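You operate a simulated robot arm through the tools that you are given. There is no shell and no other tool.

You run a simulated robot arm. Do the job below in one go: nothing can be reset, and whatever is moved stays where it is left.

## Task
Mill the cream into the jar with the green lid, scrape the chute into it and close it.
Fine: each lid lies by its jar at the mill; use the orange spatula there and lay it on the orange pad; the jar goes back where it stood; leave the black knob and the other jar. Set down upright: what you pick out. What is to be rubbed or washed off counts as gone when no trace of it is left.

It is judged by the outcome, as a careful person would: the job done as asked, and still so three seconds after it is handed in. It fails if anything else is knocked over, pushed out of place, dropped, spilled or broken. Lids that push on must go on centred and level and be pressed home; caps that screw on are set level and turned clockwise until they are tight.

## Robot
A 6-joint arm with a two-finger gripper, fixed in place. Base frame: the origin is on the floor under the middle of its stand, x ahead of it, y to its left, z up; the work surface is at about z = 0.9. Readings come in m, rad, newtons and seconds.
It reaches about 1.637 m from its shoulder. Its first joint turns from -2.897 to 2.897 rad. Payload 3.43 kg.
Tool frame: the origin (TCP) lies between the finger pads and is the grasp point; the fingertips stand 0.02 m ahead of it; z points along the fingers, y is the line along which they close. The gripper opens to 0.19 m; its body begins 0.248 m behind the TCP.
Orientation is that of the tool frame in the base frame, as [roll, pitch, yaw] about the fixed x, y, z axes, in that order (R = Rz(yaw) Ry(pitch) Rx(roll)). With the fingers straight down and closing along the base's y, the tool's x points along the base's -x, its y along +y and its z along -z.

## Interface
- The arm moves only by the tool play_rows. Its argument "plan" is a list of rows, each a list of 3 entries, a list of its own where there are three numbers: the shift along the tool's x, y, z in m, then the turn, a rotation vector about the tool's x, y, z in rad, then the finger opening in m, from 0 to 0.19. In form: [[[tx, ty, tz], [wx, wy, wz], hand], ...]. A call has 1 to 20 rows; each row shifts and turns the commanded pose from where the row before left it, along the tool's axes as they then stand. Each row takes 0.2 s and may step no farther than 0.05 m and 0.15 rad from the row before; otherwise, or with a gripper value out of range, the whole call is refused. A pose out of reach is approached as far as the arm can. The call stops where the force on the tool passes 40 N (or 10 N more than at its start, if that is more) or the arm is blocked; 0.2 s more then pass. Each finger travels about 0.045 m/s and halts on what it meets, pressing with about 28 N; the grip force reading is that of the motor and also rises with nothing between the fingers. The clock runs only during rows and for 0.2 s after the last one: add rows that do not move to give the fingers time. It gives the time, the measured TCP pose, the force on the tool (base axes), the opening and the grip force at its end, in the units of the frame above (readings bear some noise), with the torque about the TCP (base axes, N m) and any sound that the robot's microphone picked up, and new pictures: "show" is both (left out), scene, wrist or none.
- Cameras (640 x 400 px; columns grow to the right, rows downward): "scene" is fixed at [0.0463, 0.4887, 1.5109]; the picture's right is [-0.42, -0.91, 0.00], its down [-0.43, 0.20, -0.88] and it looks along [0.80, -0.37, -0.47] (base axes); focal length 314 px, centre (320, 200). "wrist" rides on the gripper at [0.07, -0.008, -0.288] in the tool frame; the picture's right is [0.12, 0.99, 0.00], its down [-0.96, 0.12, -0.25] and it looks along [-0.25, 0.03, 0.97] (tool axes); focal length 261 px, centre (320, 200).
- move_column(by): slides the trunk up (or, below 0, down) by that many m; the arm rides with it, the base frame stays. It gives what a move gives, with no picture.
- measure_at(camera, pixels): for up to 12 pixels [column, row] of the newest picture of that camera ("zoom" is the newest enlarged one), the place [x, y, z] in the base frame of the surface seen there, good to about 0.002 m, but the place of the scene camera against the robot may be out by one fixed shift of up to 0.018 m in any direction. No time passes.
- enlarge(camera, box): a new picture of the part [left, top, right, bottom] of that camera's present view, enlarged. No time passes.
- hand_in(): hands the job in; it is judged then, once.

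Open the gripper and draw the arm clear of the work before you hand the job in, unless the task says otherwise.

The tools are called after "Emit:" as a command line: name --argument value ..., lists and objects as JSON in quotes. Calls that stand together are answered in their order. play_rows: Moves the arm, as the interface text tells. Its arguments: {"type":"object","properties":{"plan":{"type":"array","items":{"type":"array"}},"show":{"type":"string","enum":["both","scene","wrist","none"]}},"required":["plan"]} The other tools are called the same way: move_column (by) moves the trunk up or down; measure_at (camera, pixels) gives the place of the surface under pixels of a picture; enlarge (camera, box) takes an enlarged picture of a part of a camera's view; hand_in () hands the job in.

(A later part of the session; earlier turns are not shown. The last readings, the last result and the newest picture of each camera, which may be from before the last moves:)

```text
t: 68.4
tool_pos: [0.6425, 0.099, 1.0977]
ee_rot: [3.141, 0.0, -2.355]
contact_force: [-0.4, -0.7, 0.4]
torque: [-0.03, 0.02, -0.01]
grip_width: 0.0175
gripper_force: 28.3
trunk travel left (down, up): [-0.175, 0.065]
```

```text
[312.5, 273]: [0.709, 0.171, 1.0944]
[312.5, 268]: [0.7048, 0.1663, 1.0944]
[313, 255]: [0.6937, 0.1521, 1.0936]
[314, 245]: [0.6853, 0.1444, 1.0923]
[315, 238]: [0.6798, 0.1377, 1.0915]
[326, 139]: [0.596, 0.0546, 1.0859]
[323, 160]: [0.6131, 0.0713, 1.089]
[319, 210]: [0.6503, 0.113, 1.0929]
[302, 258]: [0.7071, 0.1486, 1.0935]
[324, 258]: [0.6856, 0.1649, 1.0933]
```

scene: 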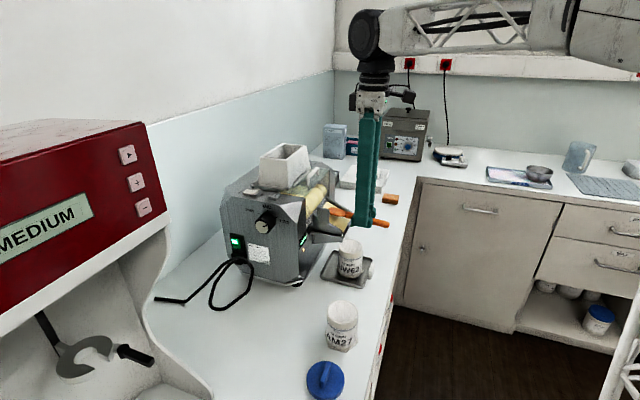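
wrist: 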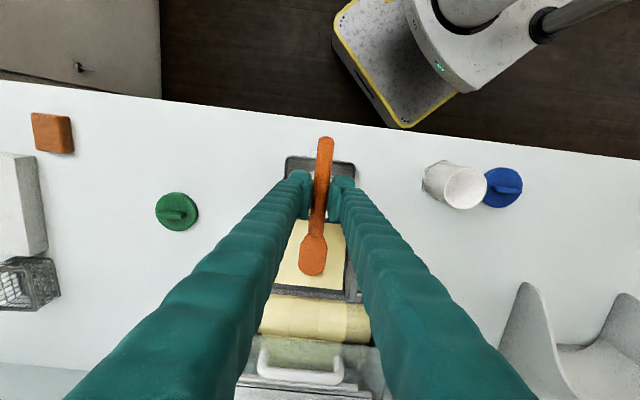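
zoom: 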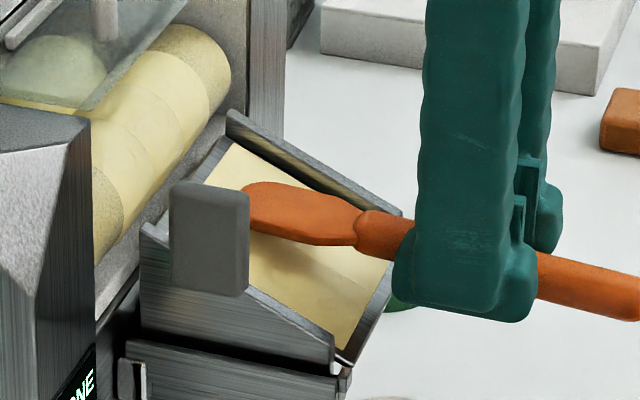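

The spatula is now rotated ~0.07 rad tip-up in the grip. I lift, tilt the gripper 0.5 rad so the blade meets the plate at ~50°, and bring the tip above the film's upper edge.

Emit:
play_rows --plan '[[[0, 0, -0.035], [0, 0, 0], 0.005], [[0, 0, -0.035], [0, 0, 0], 0.005], [[0, 0, 0], [0, 0.125, 0], 0.005], [[0, 0, 0], [0, 0.125, 0], 0.005], [[0, 0, 0], [0, 0.125, 0], 0.005], [[0, 0, 0], [0, 0.125, 0], 0.005], [[-0.0182, 0, -0.0027], [0, 0, 0], 0.005], [[-0.0182, 0, -0.0027], [0, 0, 0], 0.005], [[0, 0, 0], [0, 0, 0], 0.005]]'

Emit:
enlarge --camera "wrist" --box '[260, 210, 360, 320]'

Emit:
enlarge --camera "scene" --box '[300, 160, 380, 240]'

```text
t: 70.4
tool_pos: [0.6607, 0.1175, 1.1381]
ee_rot: [-3.135, -0.495, -2.355]
contact_force: [-9.6, -8.7, 12.8]
torque: [0.39, -0.34, 0.03]
grip_width: 0.0175
gripper_force: 28.2
out of reach, approached as far as the arm can: row 6
trunk travel left (down, up): [-0.175, 0.065]
```

scene: 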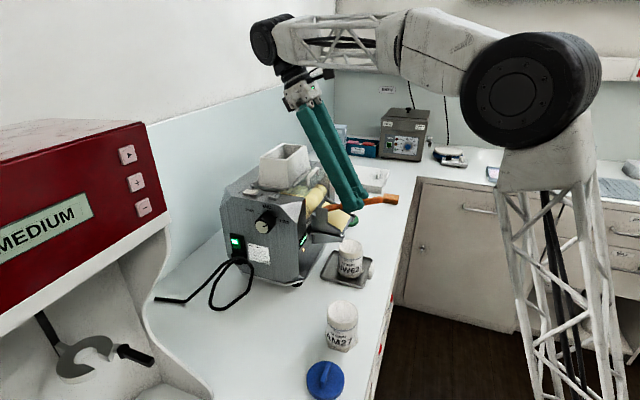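
wrist: 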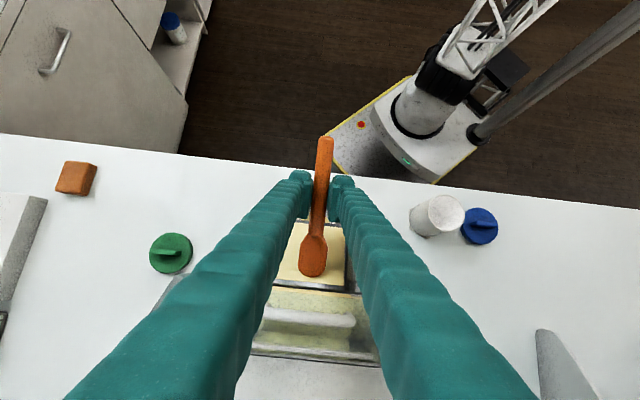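

```text
3.64 times, centred on (310, 265) of wrist
```

zoom: 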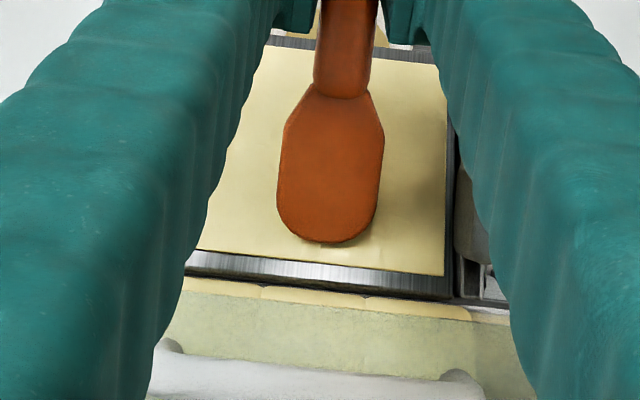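

```text
5.00 times, centred on (340, 200) of scene
```

zoom: 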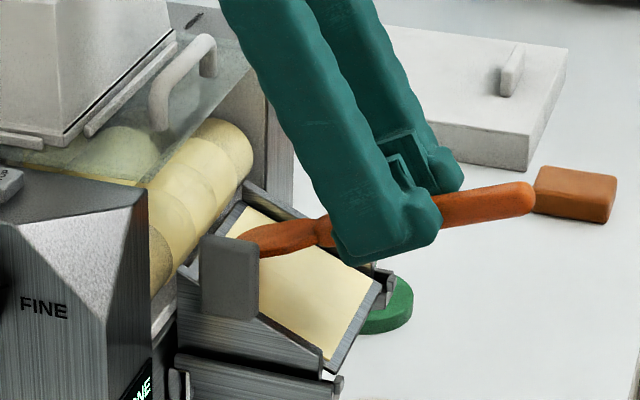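

The tip is pressing on the plate already (≈18 N, the arm's reach limit put it lower than commanded). I ease off 2 mm and pull a short test stroke at this steeper angle.

Emit:
play_rows --plan '[[[0.00096, 0, -0.00176], [0, 0, 0], 0.005], [[0.00396, 0, 0.00527], [0, 0, 0], 0.005], [[0.00396, 0, 0.00527], [0, 0, 0], 0.005], [[0.00396, 0, 0.00527], [0, 0, 0], 0.005]]'

Emit:
enlarge --camera "wrist" --box '[260, 210, 360, 320]'

Emit:
enlarge --camera "scene" --box '[300, 160, 380, 240]'

```text
t: 71.4
tool_pos: [0.6488, 0.1045, 1.13]
ee_rot: [-3.141, -0.499, -2.354]
contact_force: [-0.6, -0.1, 0.1]
torque: [-0.04, 0.01, 0.03]
grip_width: 0.0174
gripper_force: 27.6
out of reach, approached as far as the arm can: row 1
trunk travel left (down, up): [-0.175, 0.065]
```

scene: 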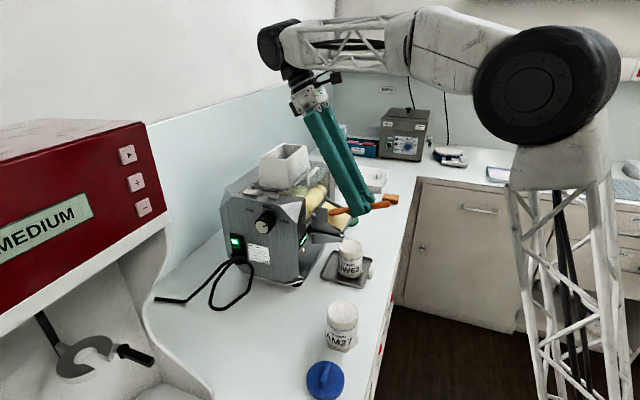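
wrist: 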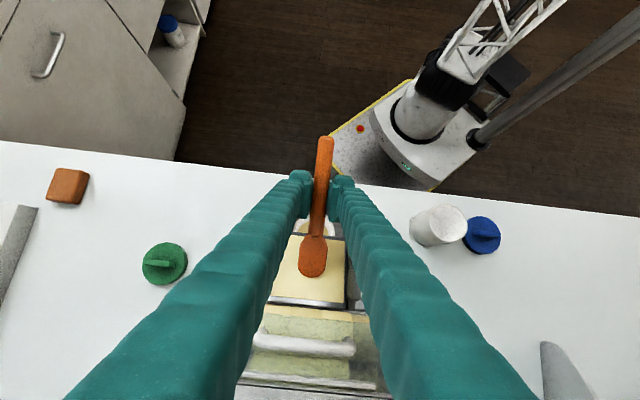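

```text
3.64 times, centred on (310, 265) of wrist
```

zoom: 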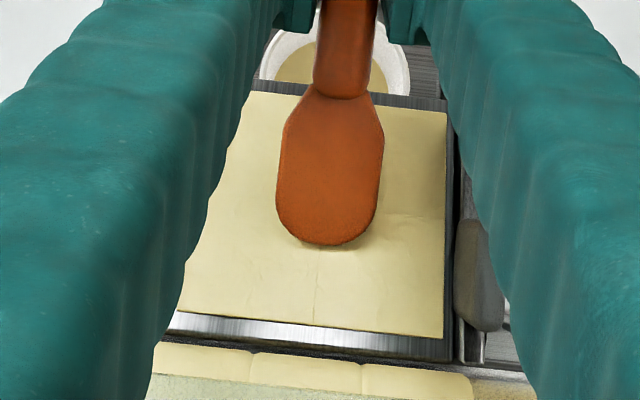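

```text
5.00 times, centred on (340, 200) of scene
```

zoom: 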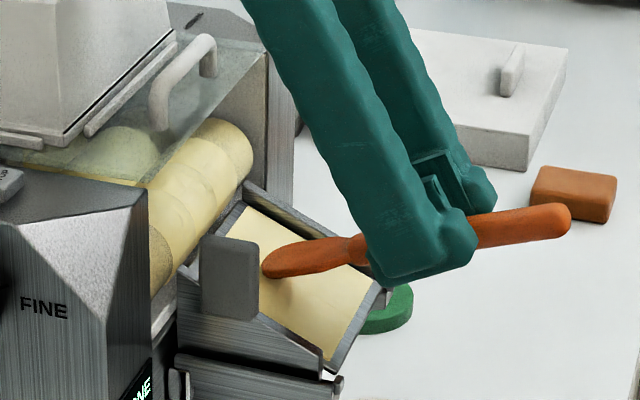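

No film came off and the arm is at its reach limit in this tilt. I look very closely at the film for structure or wiped traces.

Emit:
enlarge --camera "wrist" --box '[270, 262, 350, 310]'

Emit:
enlarge --camera "scene" --box '[330, 195, 385, 240]'

Emit:
measure_at --camera "wrist" --pixels '[[312.5, 275], [312.5, 270], [313, 260], [314, 248], [315, 240], [326, 139], [323, 160], [319, 215], [300, 285], [320, 290]]'

```text
8.00 times, centred on (310, 286) of wrist
```

zoom: 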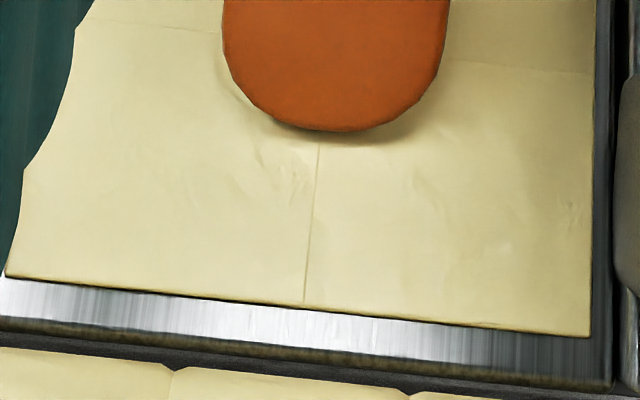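

```text
8.89 times, centred on (358, 218) of scene
```

zoom: 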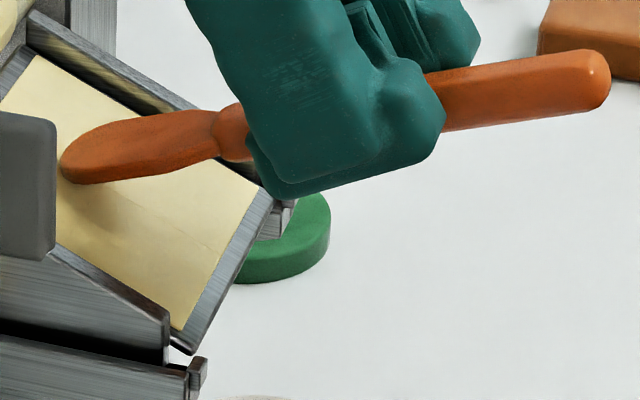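

```text
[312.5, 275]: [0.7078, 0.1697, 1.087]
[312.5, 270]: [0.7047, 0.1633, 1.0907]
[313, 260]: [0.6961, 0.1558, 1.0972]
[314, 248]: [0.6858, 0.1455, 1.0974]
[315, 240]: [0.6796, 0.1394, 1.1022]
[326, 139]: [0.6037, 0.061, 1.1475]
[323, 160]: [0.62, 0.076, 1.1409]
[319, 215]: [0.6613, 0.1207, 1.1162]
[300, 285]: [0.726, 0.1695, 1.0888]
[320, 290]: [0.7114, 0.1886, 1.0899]
```

The film is made of tiles with a seam down the middle (and one across), so my centre stroke ran along the seam; each column must be stroked at ±0.021. First I raise the trunk 0.05 m to gain reach.

Emit:
move_column --by 0.05

```text
t: 72.3
tool_pos: [0.6486, 0.1043, 1.1801]
ee_rot: [-3.141, -0.5, -2.355]
contact_force: [-0.6, -0.6, 0.2]
torque: [-0.01, 0.03, -0.01]
grip_width: 0.0174
gripper_force: 27.7
trunk travel left (down, up): [-0.225, 0.015]
```

Now I move the blade over the right-hand column (lateral +0.019), up to the film's upper edge, hovering ~6 mm.

Emit:
play_rows --plan '[[[-0.0121, 0.0097, 0.0066], [0, 0, 0], 0.005], [[-0.012, 0.0097, 0.0065], [0, 0, 0], 0.005], [[-0.012, 0, 0.0065], [0, 0, 0], 0.005], [[0, 0, 0], [0, 0, 0], 0.005]]'

Emit:
enlarge --camera "wrist" --box '[260, 210, 360, 320]'

Emit:
enlarge --camera "scene" --box '[300, 160, 380, 240]'

```text
t: 73.3
tool_pos: [0.651, 0.1352, 1.1458]
ee_rot: [-3.14, -0.501, -2.355]
contact_force: [0.0, -0.5, -0.2]
torque: [-0.03, -0.01, -0.01]
grip_width: 0.0174
gripper_force: 28.0
trunk travel left (down, up): [-0.225, 0.015]
```

scene: 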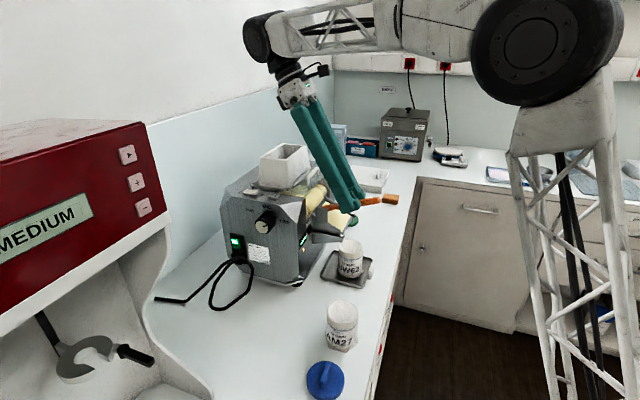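
wrist: 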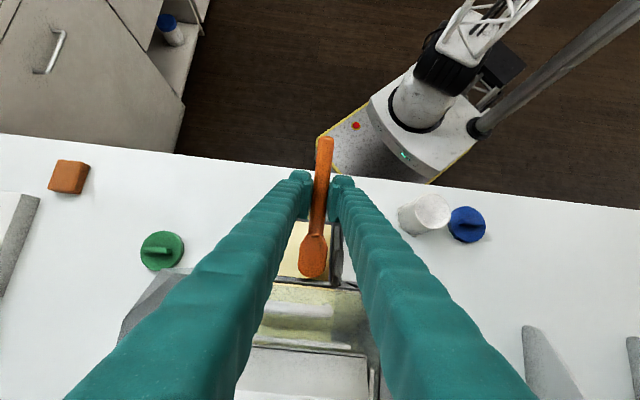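

```text
3.64 times, centred on (310, 265) of wrist
```

zoom: 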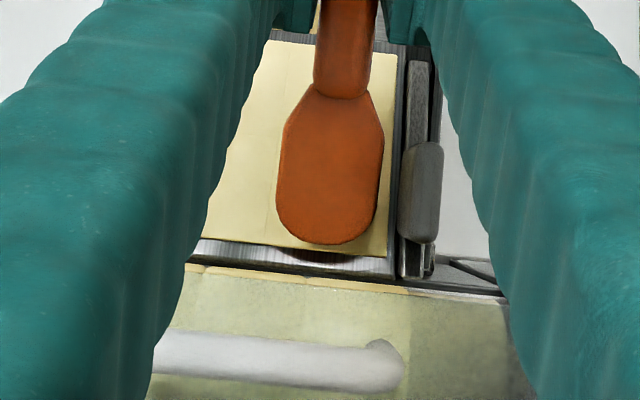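

```text
5.00 times, centred on (340, 200) of scene
```

zoom: 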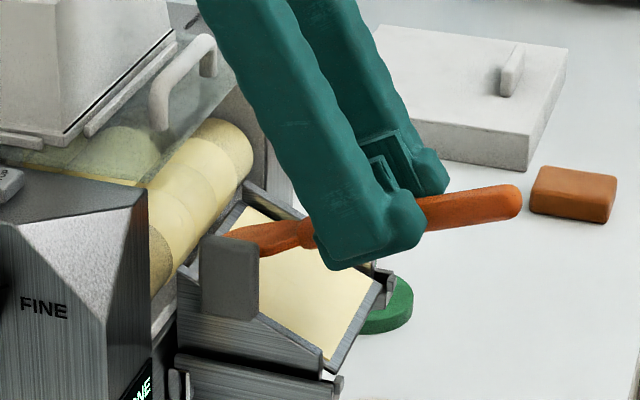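

The blade is over the right column with the tip at the film's back edge. I lower in small steps to light contact.

Emit:
play_rows --plan '[[[-0.00144, 0, 0.00263], [0, 0, 0], 0.005], [[-0.00096, 0, 0.00176], [0, 0, 0], 0.005], [[0, 0, 0], [0, 0, 0], 0.005]]' --show "none"

```text
t: 74.1
tool_pos: [0.6502, 0.1332, 1.1407]
ee_rot: [-3.141, -0.498, -2.354]
contact_force: [-0.3, -0.1, 0.4]
torque: [0.01, 0.01, 0.02]
grip_width: 0.0172
gripper_force: 27.9
trunk travel left (down, up): [-0.225, 0.015]
```

Emit:
play_rows --plan '[[[-0.00048, 0, 0.00088], [0, 0, 0], 0.005], [[-0.00048, 0, 0.00088], [0, 0, 0], 0.005], [[0, 0, 0], [0, 0, 0], 0.005]]' --show "none"

```text
t: 74.9
tool_pos: [0.6504, 0.1339, 1.139]
ee_rot: [-3.142, -0.5, -2.356]
contact_force: [-0.8, -1.2, 2.7]
torque: [0.16, -0.19, 0.0]
grip_width: 0.0171
gripper_force: 27.8
trunk travel left (down, up): [-0.225, 0.015]
```

Light contact (2.7 N). I press 0.8 mm more and pull the stroke down-slope, checking force and film.

Emit:
play_rows --plan '[[[-0.00038, 0, 0.0007], [0, 0, 0], 0.005], [[0.00392, 0, 0.00533], [0, 0, 0], 0.005], [[0.00392, 0, 0.00533], [0, 0, 0], 0.005], [[0.00392, 0, 0.00533], [0, 0, 0], 0.005], [[0.00392, 0, 0.00533], [0, 0, 0], 0.005]]'

Emit:
enlarge --camera "wrist" --box '[260, 210, 360, 320]'

Emit:
enlarge --camera "scene" --box '[300, 160, 380, 240]'

```text
t: 76.1
tool_pos: [0.6329, 0.1159, 1.1287]
ee_rot: [3.141, -0.499, -2.355]
contact_force: [-1.1, -1.1, 7.3]
torque: [0.4, -0.41, 0.01]
grip_width: 0.0173
gripper_force: 28.0
trunk travel left (down, up): [-0.225, 0.015]
```

scene: 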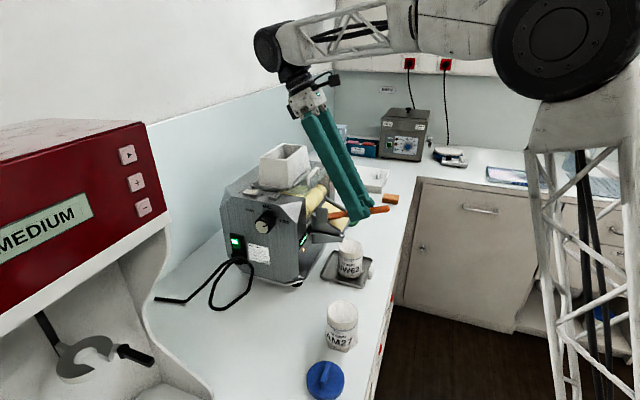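
wrist: 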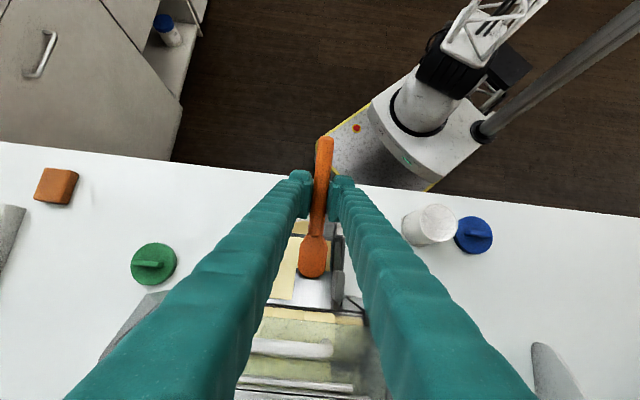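

```text
3.64 times, centred on (310, 265) of wrist
```

zoom: 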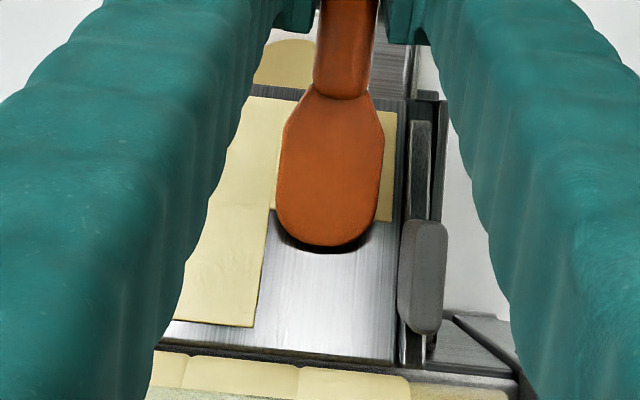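

```text
5.00 times, centred on (340, 200) of scene
```

zoom: 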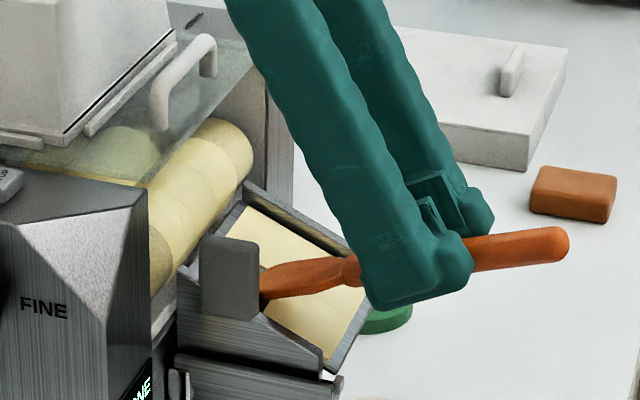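

The back-right tile came off cleanly. I continue the stroke down and over the lip for the front-right tile.

Emit:
play_rows --plan '[[[0.00396, 0, 0.00527], [0, 0, 0], 0.005], [[0.00396, 0, 0.00527], [0, 0, 0], 0.005], [[0.00396, 0, 0.00527], [0, 0, 0], 0.005], [[0.00396, 0, 0.00527], [0, 0, 0], 0.005], [[0.00396, 0, 0.00527], [0, 0, 0], 0.005], [[0.00396, 0, 0.00527], [0, 0, 0], 0.005], [[0.00396, 0, 0.00527], [0, 0, 0], 0.005], [[0.00396, 0, 0.00527], [0, 0, 0], 0.005], [[0.00396, 0, 0.00527], [0, 0, 0], 0.005], [[0.00396, 0, 0.00527], [0, 0, 0], 0.005]]'

Emit:
enlarge --camera "wrist" --box '[260, 210, 360, 330]'

Emit:
enlarge --camera "scene" --box '[300, 180, 400, 280]'

```text
t: 78.3
tool_pos: [0.5902, 0.0735, 1.099]
ee_rot: [-3.14, -0.499, -2.355]
contact_force: [0.0, 0.9, -1.0]
torque: [-0.03, 0.01, -0.01]
grip_width: 0.0172
gripper_force: 27.9
trunk travel left (down, up): [-0.225, 0.015]
```

scene: 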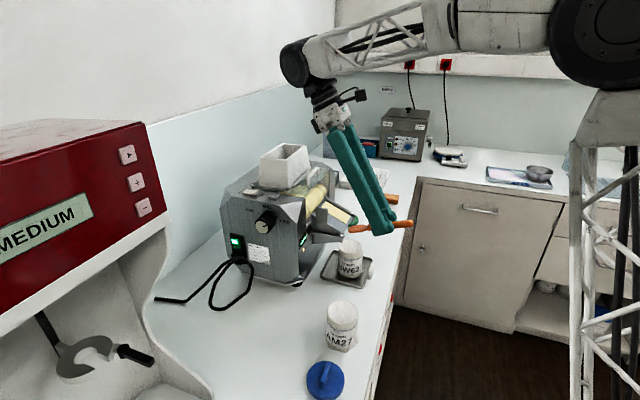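
wrist: 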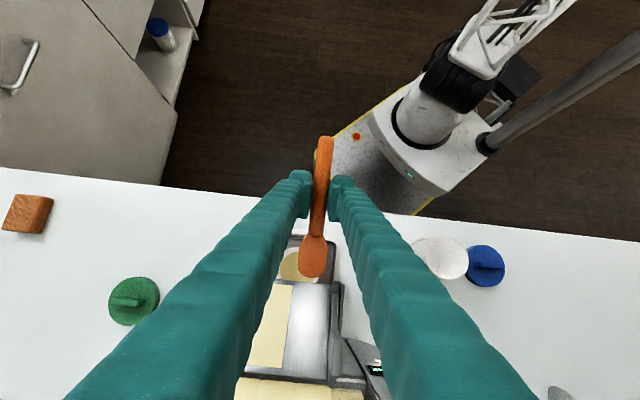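

```text
3.33 times, centred on (310, 270) of wrist
```

zoom: 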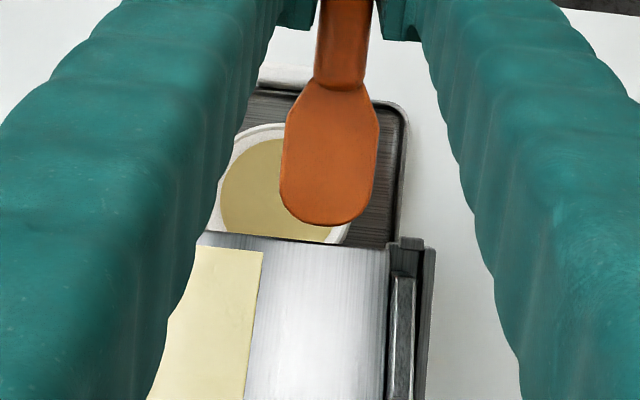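

```text
4.00 times, centred on (350, 230) of scene
```

zoom: 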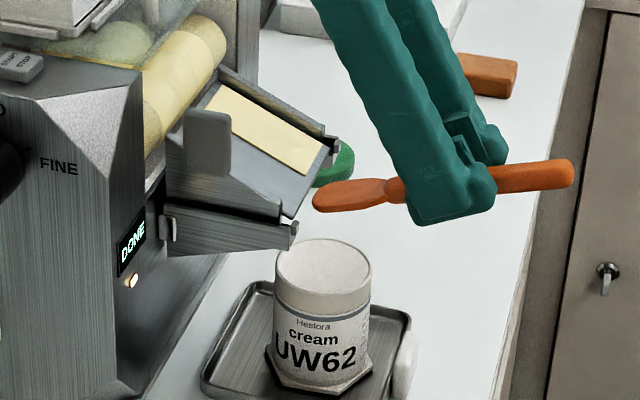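

Both right tiles are gone and cream is in the jar. Now I lift, shift to the left column and go back up to its top edge.

Emit:
play_rows --plan '[[[0.0096, 0, -0.01755], [0, 0, 0], 0.005], [[0, -0.0417, 0], [0, 0, 0], 0.005], [[-0.0204, 0, -0.02254], [0, 0, 0], 0.005], [[-0.0204, 0, -0.02254], [0, 0, 0], 0.005], [[-0.0204, 0, -0.02254], [0, 0, 0], 0.005], [[0, 0, 0], [0, 0, 0], 0.005]]'

Emit:
enlarge --camera "wrist" --box '[260, 210, 360, 330]'

Emit:
enlarge --camera "scene" --box '[300, 160, 380, 240]'

```text
t: 79.7
tool_pos: [0.6814, 0.1062, 1.15]
ee_rot: [-3.141, -0.501, -2.354]
contact_force: [-0.3, -0.3, 0.3]
torque: [-0.04, 0.05, 0.0]
grip_width: 0.0175
gripper_force: 27.8
trunk travel left (down, up): [-0.225, 0.015]
```

scene: 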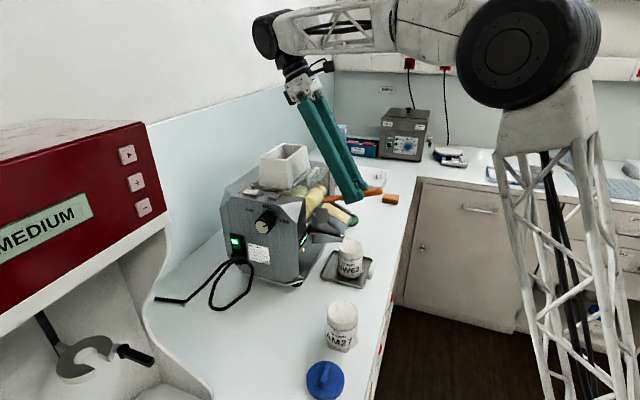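
wrist: 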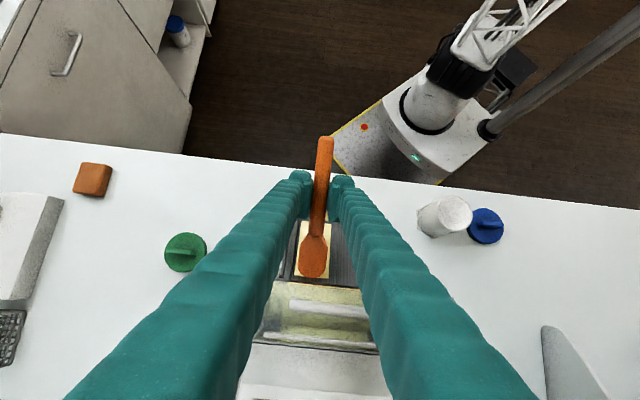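

```text
3.33 times, centred on (310, 270) of wrist
```

zoom: 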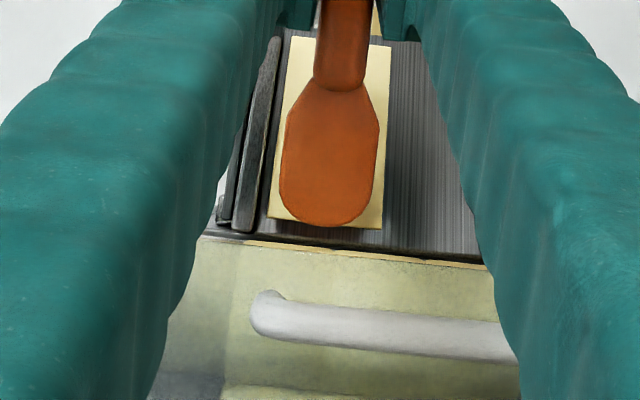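

```text
5.00 times, centred on (340, 200) of scene
```

zoom: 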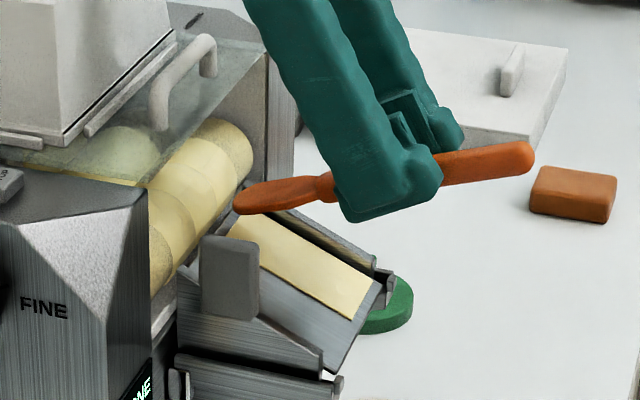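

The blade is centred on the left column. I lower it toward contact.

Emit:
play_rows --plan '[[[-0.0024, 0, 0.00439], [0, 0, 0], 0.005], [[-0.00144, 0, 0.00263], [0, 0, 0], 0.005], [[-0.0006, 0, 0.0011], [0, 0, 0], 0.005], [[0, 0, 0], [0, 0, 0], 0.005]]' --show "none"

```text
t: 80.7
tool_pos: [0.6804, 0.1048, 1.1409]
ee_rot: [-3.141, -0.5, -2.356]
contact_force: [1.0, 0.1, -1.2]
torque: [-0.01, 0.01, 0.0]
grip_width: 0.0176
gripper_force: 28.5
trunk travel left (down, up): [-0.225, 0.015]
```

Emit:
play_rows --plan '[[[-0.00048, 0, 0.00088], [0, 0, 0], 0.005], [[-0.00048, 0, 0.00088], [0, 0, 0], 0.005], [[0, 0, 0], [0, 0, 0], 0.005]]' --show "none"

```text
t: 81.5
tool_pos: [0.681, 0.1052, 1.1394]
ee_rot: [-3.141, -0.499, -2.353]
contact_force: [-1.7, -1.3, 4.6]
torque: [0.21, -0.27, 0.0]
grip_width: 0.0174
gripper_force: 28.3
trunk travel left (down, up): [-0.225, 0.015]
```

Contact (4.6 N). I pull the full stroke down the left column and over the lip.

Emit:
play_rows --plan '[[[-0.00019, 0, 0.00035], [0, 0, 0], 0.005], [[0.00394, 0, 0.0053], [0, 0, 0], 0.005], [[0.00394, 0, 0.0053], [0, 0, 0], 0.005], [[0.00394, 0, 0.0053], [0, 0, 0], 0.005], [[0.00394, 0, 0.0053], [0, 0, 0], 0.005], [[0.00394, 0, 0.0053], [0, 0, 0], 0.005], [[0.00394, 0, 0.0053], [0, 0, 0], 0.005], [[0.00394, 0, 0.0053], [0, 0, 0], 0.005], [[0.00394, 0, 0.0053], [0, 0, 0], 0.005], [[0.00394, 0, 0.0053], [0, 0, 0], 0.005], [[0.00394, 0, 0.0053], [0, 0, 0], 0.005], [[0.00394, 0, 0.0053], [0, 0, 0], 0.005], [[0.00394, 0, 0.0053], [0, 0, 0], 0.005], [[0.00394, 0, 0.0053], [0, 0, 0], 0.005], [[0.00394, 0, 0.0053], [0, 0, 0], 0.005]]'

Emit:
enlarge --camera "wrist" --box '[260, 210, 360, 330]'

Emit:
enlarge --camera "scene" --box '[300, 180, 400, 280]'

```text
t: 84.7
tool_pos: [0.6219, 0.0466, 1.0989]
ee_rot: [-3.141, -0.498, -2.354]
contact_force: [0.0, 0.4, 0.4]
torque: [0.01, -0.01, -0.02]
grip_width: 0.0172
gripper_force: 28.6
trunk travel left (down, up): [-0.225, 0.015]
```

scene: 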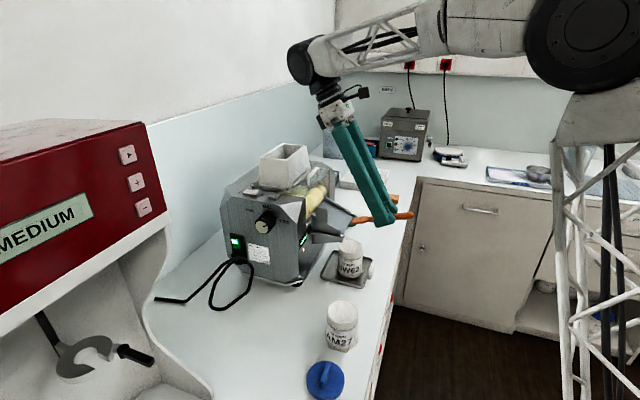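
wrist: 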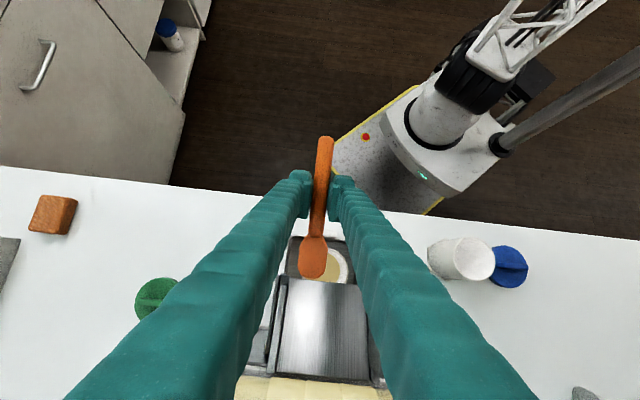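

```text
3.33 times, centred on (310, 270) of wrist
```

zoom: 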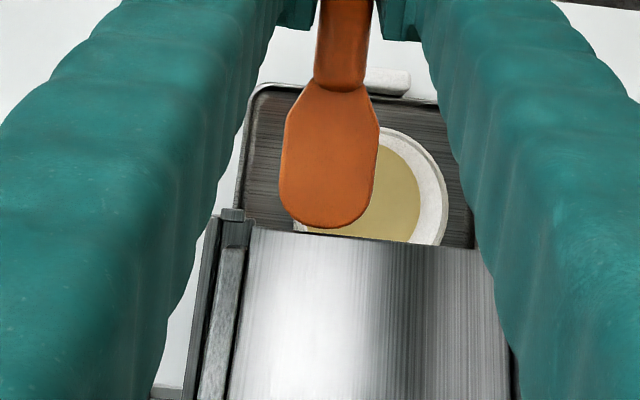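

```text
4.00 times, centred on (350, 230) of scene
```

zoom: 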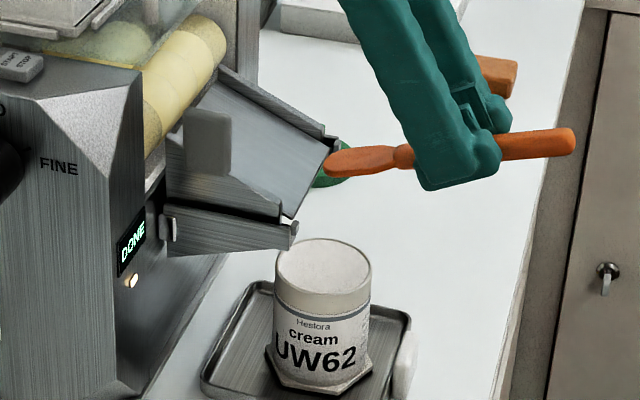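

The chute is clean and the jar holds the cream. Now I lift, reduce the tilt so the spatula is level (it sits 0.14 rad rotated in the grip), and carry it sideways to above the orange pad.

Emit:
play_rows --plan '[[[0.0144, 0, -0.0263], [0, 0, 0], 0.005], [[0, 0, 0], [0, -0.12, 0], 0.005], [[0, 0, 0], [0, -0.12, 0], 0.005], [[0, 0, 0], [0, -0.12, 0], 0.005], [[-0.00397, -0.04477, 0.0045], [0, 0, 0], 0.005], [[-0.00397, -0.04477, 0.0045], [0, 0, 0], 0.005], [[-0.00397, -0.04477, 0.0045], [0, 0, 0], 0.005], [[-0.00397, -0.04477, 0.0045], [0, 0, 0], 0.005], [[-0.00397, -0.04477, 0.0045], [0, 0, 0], 0.005], [[-0.00397, -0.04477, 0.0045], [0, 0, 0], 0.005], [[-0.00397, -0.04477, 0.0045], [0, 0, 0], 0.005], [[-0.00397, -0.04477, 0.0045], [0, 0, 0], 0.005], [[-0.00397, -0.04477, 0.0045], [0, 0, 0], 0.005], [[-0.00397, -0.04477, 0.0045], [0, 0, 0], 0.005], [[0, 0, 0], [0, 0, 0], 0.005]]'

Emit:
enlarge --camera "wrist" --box '[220, 110, 420, 290]'

Emit:
enlarge --camera "scene" --box '[340, 130, 440, 230]'

```text
t: 87.9
tool_pos: [0.9633, -0.2456, 1.0785]
ee_rot: [3.14, -0.14, -2.354]
contact_force: [0.7, -1.0, -1.1]
torque: [0.03, 0.13, 0.01]
grip_width: 0.0174
gripper_force: 28.0
trunk travel left (down, up): [-0.225, 0.015]
```

scene: 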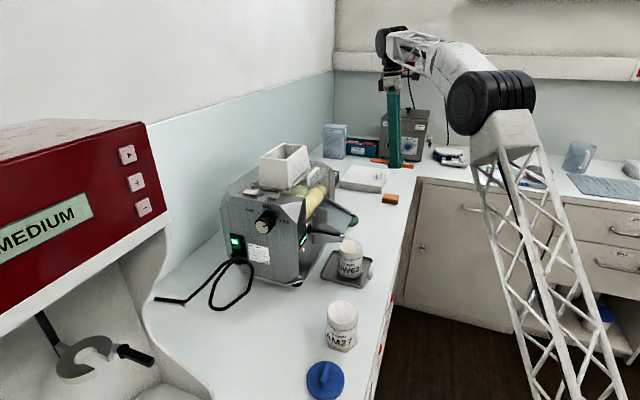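
wrist: 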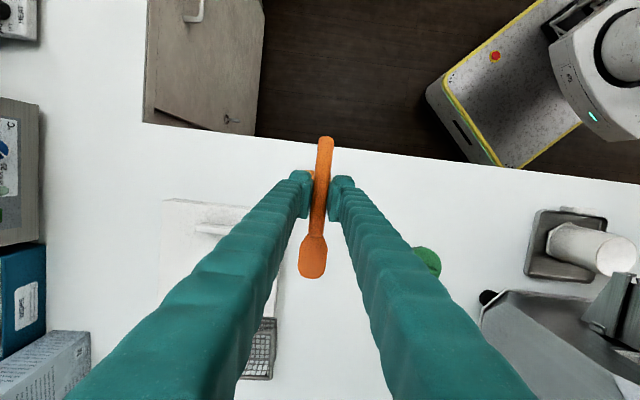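

```text
2.22 times, centred on (320, 200) of wrist
```

zoom: 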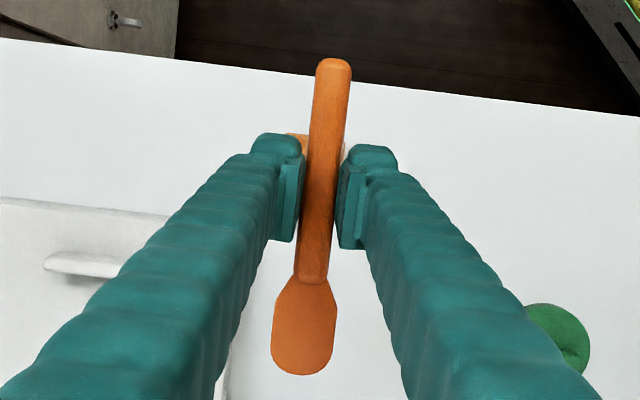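

```text
4.00 times, centred on (390, 180) of scene
```

zoom: 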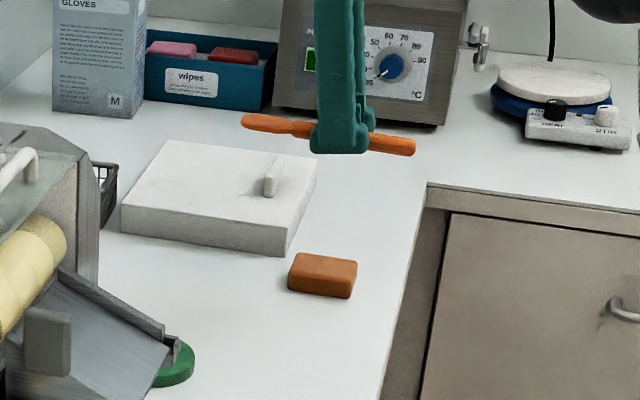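

I check that the spatula is level and measure the pad's top from the scene for a cross-check.

Emit:
measure_at --camera "wrist" --pixels '[[312, 276], [313, 260], [315, 240], [326, 139], [323, 160], [318, 220], [309, 172], [331, 172]]'

Emit:
measure_at --camera "scene" --pixels '[[391.25, 196.25], [386, 194], [398.5, 196], [396, 200], [385, 197], [378, 219]]'

```text
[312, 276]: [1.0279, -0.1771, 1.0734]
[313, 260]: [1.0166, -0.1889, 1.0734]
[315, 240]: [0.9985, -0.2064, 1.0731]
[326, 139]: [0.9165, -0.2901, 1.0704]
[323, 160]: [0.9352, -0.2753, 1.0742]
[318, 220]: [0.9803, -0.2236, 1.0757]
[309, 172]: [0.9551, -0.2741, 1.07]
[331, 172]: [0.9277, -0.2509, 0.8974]
```

```text
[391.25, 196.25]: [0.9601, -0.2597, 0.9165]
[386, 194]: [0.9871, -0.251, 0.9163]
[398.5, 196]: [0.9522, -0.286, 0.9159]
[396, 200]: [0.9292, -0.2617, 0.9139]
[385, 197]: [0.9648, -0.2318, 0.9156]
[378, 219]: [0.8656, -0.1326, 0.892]
```

The spatula is level; pad centre ≈(0.961,-0.247), top ≈0.9235. I descend toward the pad with the handle's middle over its centre.

Emit:
play_rows --plan '[[[-0.0028, 0, 0.0397], [0, 0, 0], 0.005], [[-0.0046, 0, 0.0393], [0, 0, 0], 0.005], [[-0.0044, 0, 0.0309], [0, 0, 0], 0.005], [[0, 0, 0], [0, 0, 0], 0.005]]'

Emit:
enlarge --camera "scene" --box '[350, 160, 430, 230]'

```text
t: 88.9
tool_pos: [0.9614, -0.248, 0.9666]
ee_rot: [-3.141, -0.141, -2.354]
contact_force: [0.7, -0.7, -0.3]
torque: [0.01, 0.03, 0.02]
grip_width: 0.0174
gripper_force: 28.2
trunk travel left (down, up): [-0.225, 0.015]
```

scene: 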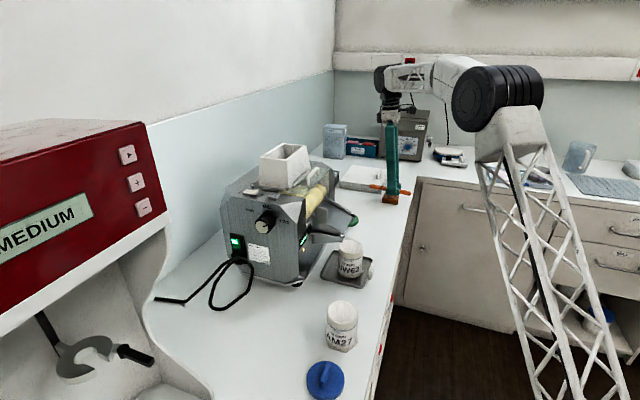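
wrist: 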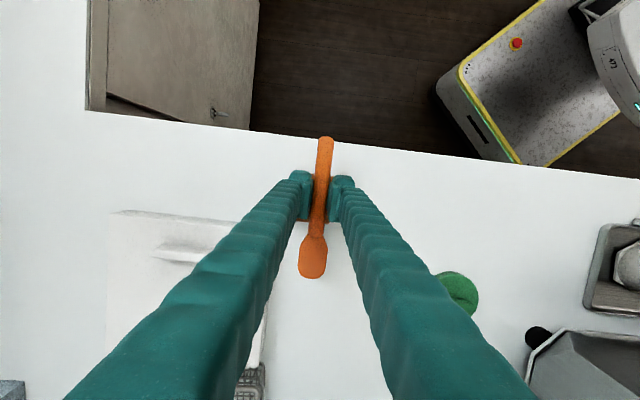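

```text
5.71 times, centred on (390, 195) of scene
```

zoom: 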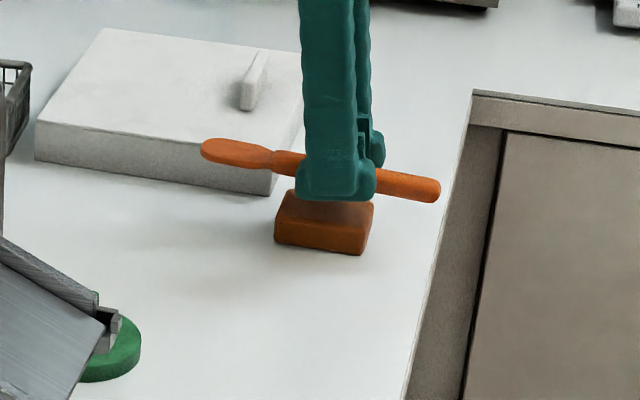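

The spatula is just over the pad's centre. I lower the last 15 mm in small steps while watching for contact.

Emit:
play_rows --plan '[[[-0.0011, 0, 0.0079], [0, 0, 0], 0.005], [[-0.0007, 0, 0.005], [0, 0, 0], 0.005], [[-0.0004, 0, 0.003], [0, 0, 0], 0.005], [[0, 0, 0], [0, 0, 0], 0.005]]'

Emit:
enlarge --camera "scene" --box '[350, 170, 430, 230]'

```text
t: 89.9
tool_pos: [0.961, -0.248, 0.9513]
ee_rot: [3.141, -0.138, -2.354]
contact_force: [-0.1, 0.1, -1.1]
torque: [-0.01, -0.02, 0.01]
grip_width: 0.0173
gripper_force: 28.2
trunk travel left (down, up): [-0.225, 0.015]
```

scene: 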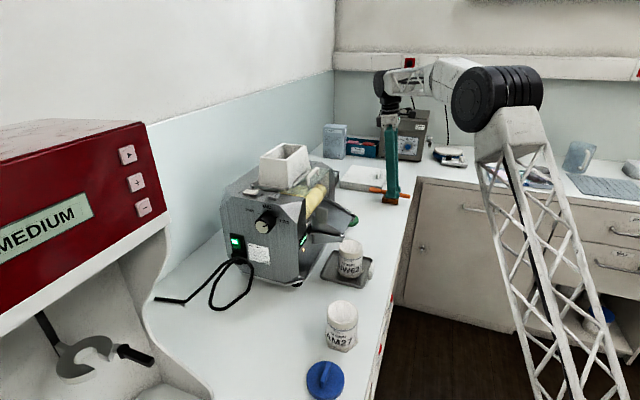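
wrist: 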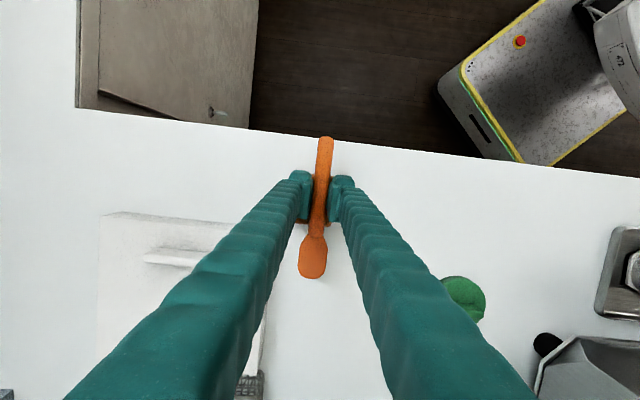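

```text
6.67 times, centred on (390, 200) of scene
```

zoom: 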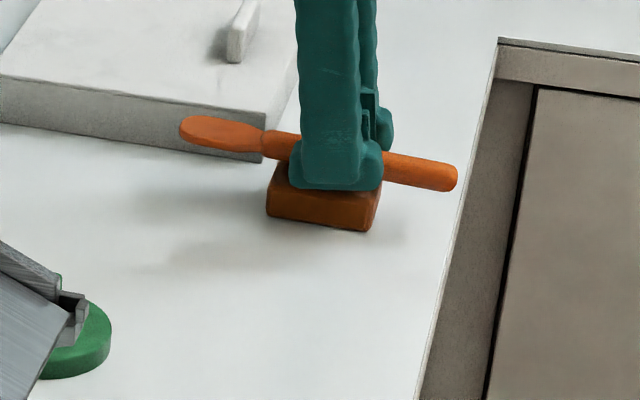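

No contact yet at z 0.951; I lower a few more millimetres.

Emit:
play_rows --plan '[[[-0.0003, 0, 0.002], [0, 0, 0], 0.005], [[-0.0003, 0, 0.002], [0, 0, 0], 0.005], [[0, 0, 0], [0, 0, 0], 0.005]]' --show "none"

```text
t: 90.7
tool_pos: [0.9599, -0.2484, 0.9469]
ee_rot: [3.14, -0.141, -2.355]
contact_force: [0.1, -0.1, -0.5]
torque: [0.01, 0.0, -0.01]
grip_width: 0.0173
gripper_force: 27.6
trunk travel left (down, up): [-0.225, 0.015]
```

Emit:
play_rows --plan '[[[-0.0002, 0, 0.0015], [0, 0, 0], 0.005], [[-0.0002, 0, 0.0015], [0, 0, 0], 0.005], [[0, 0, 0], [0, 0, 0], 0.005]]' --show "none"

```text
t: 91.5
tool_pos: [0.9609, -0.2488, 0.9447]
ee_rot: [-3.141, -0.142, -2.355]
contact_force: [0.2, 0.3, 2.3]
torque: [-0.03, -0.05, -0.03]
grip_width: 0.0171
gripper_force: 28.0
trunk travel left (down, up): [-0.225, 0.015]
```

Contact (2.3 N) at z 0.9447. I ease up 0.7 mm and open the fingers slowly.

Emit:
play_rows --plan '[[[0.0001, 0, -0.0007], [0, 0, 0], 0.012], [[0, 0, 0], [0, 0, 0], 0.025], [[0, 0, 0], [0, 0, 0], 0.04], [[0, 0, 0], [0, 0, 0], 0.05], [[0, 0, 0], [0, 0, 0], 0.05], [[0, 0, 0], [0, 0, 0], 0.05]]'

Emit:
enlarge --camera "scene" --box '[350, 170, 430, 230]'

Emit:
enlarge --camera "wrist" --box '[260, 110, 380, 300]'

```text
t: 92.9
tool_pos: [0.9601, -0.2486, 0.9453]
ee_rot: [3.14, -0.14, -2.354]
contact_force: [-0.5, -0.2, -1.3]
torque: [-0.04, 0.01, 0.02]
grip_width: 0.05
gripper_force: 0.1
trunk travel left (down, up): [-0.225, 0.015]
```

scene: 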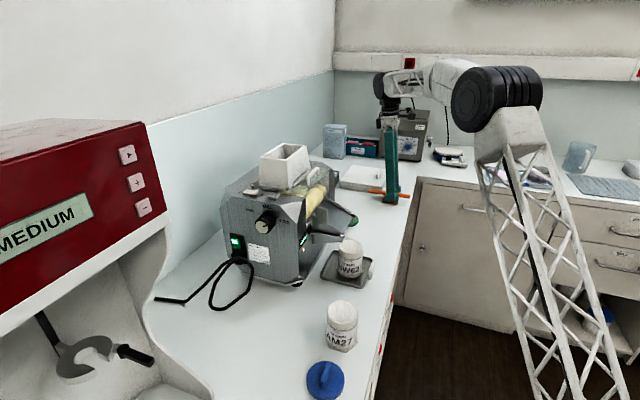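
wrist: 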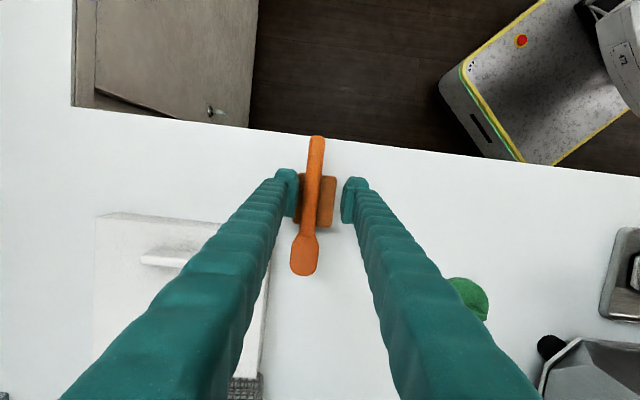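

```text
6.67 times, centred on (390, 200) of scene
```

zoom: 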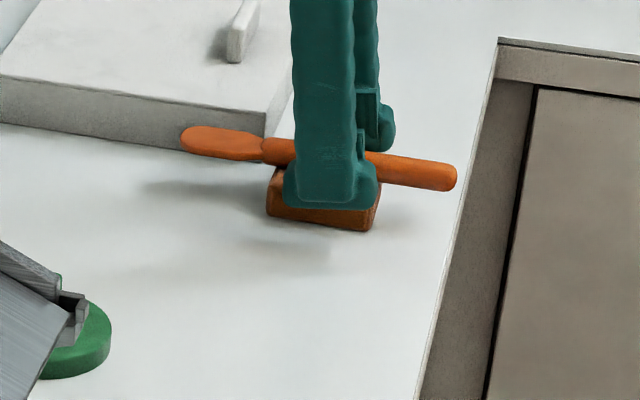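

```text
2.11 times, centred on (320, 205) of wrist
```

zoom: 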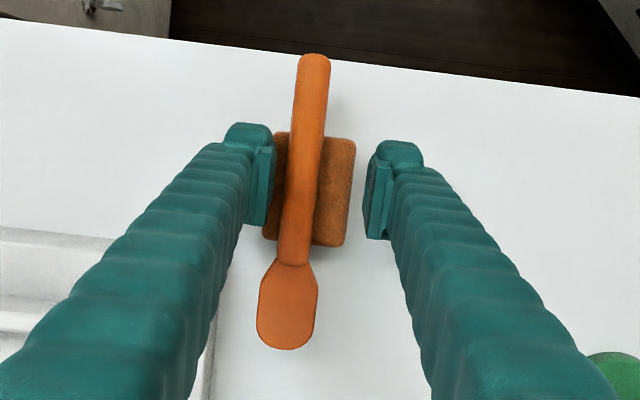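

The spatula rests on the pad (slightly left of the pad's middle but fully supported). I raise the gripper straight up and check that it stays.

Emit:
play_rows --plan '[[[0.0014, 0, -0.0099], [0, 0, 0], 0.05], [[0.0028, 0, -0.0198], [0, 0, 0], 0.05], [[0.0056, 0, -0.0396], [0, 0, 0], 0.05], [[0.0056, 0, -0.0396], [0, 0, 0], 0.05], [[0, 0, 0], [0, -0.14, 0], 0.05]]'

Emit:
enlarge --camera "scene" --box '[350, 170, 430, 230]'

Emit:
enlarge --camera "wrist" --box '[230, 100, 410, 300]'

```text
t: 94.1
tool_pos: [0.9619, -0.2502, 1.0534]
ee_rot: [3.141, 0.0, -2.353]
contact_force: [0.7, 0.4, -0.2]
torque: [-0.15, 0.26, -0.01]
grip_width: 0.0498
gripper_force: 0.0
trunk travel left (down, up): [-0.225, 0.015]
```

scene: 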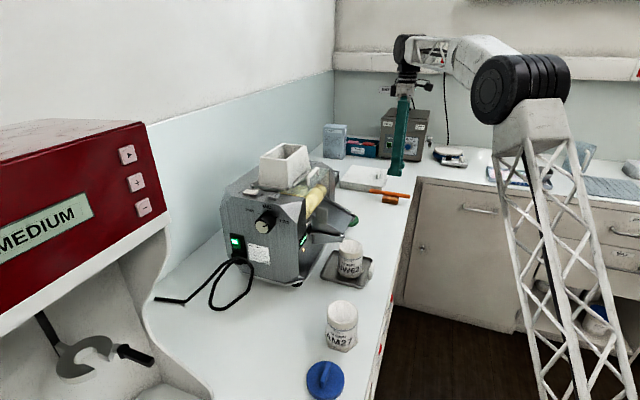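
wrist: 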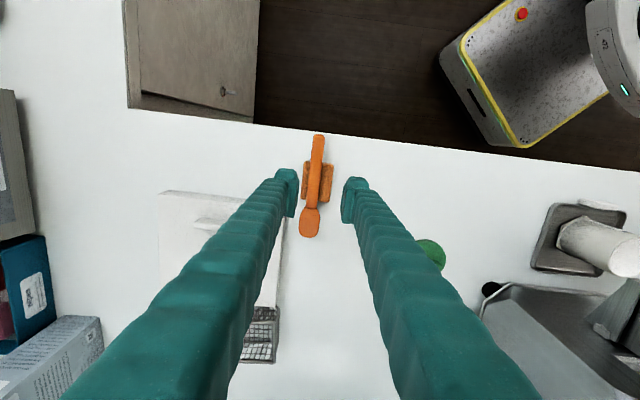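

```text
6.67 times, centred on (390, 200) of scene
```

zoom: 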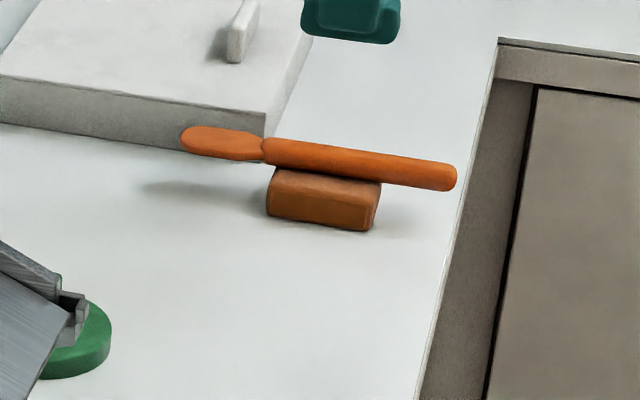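

```text
2.00 times, centred on (320, 200) of wrist
```

zoom: 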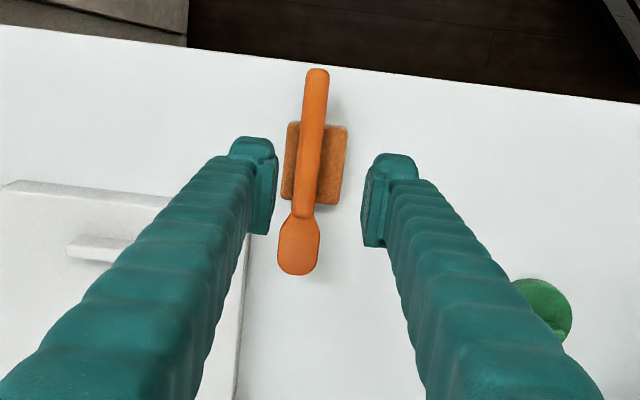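

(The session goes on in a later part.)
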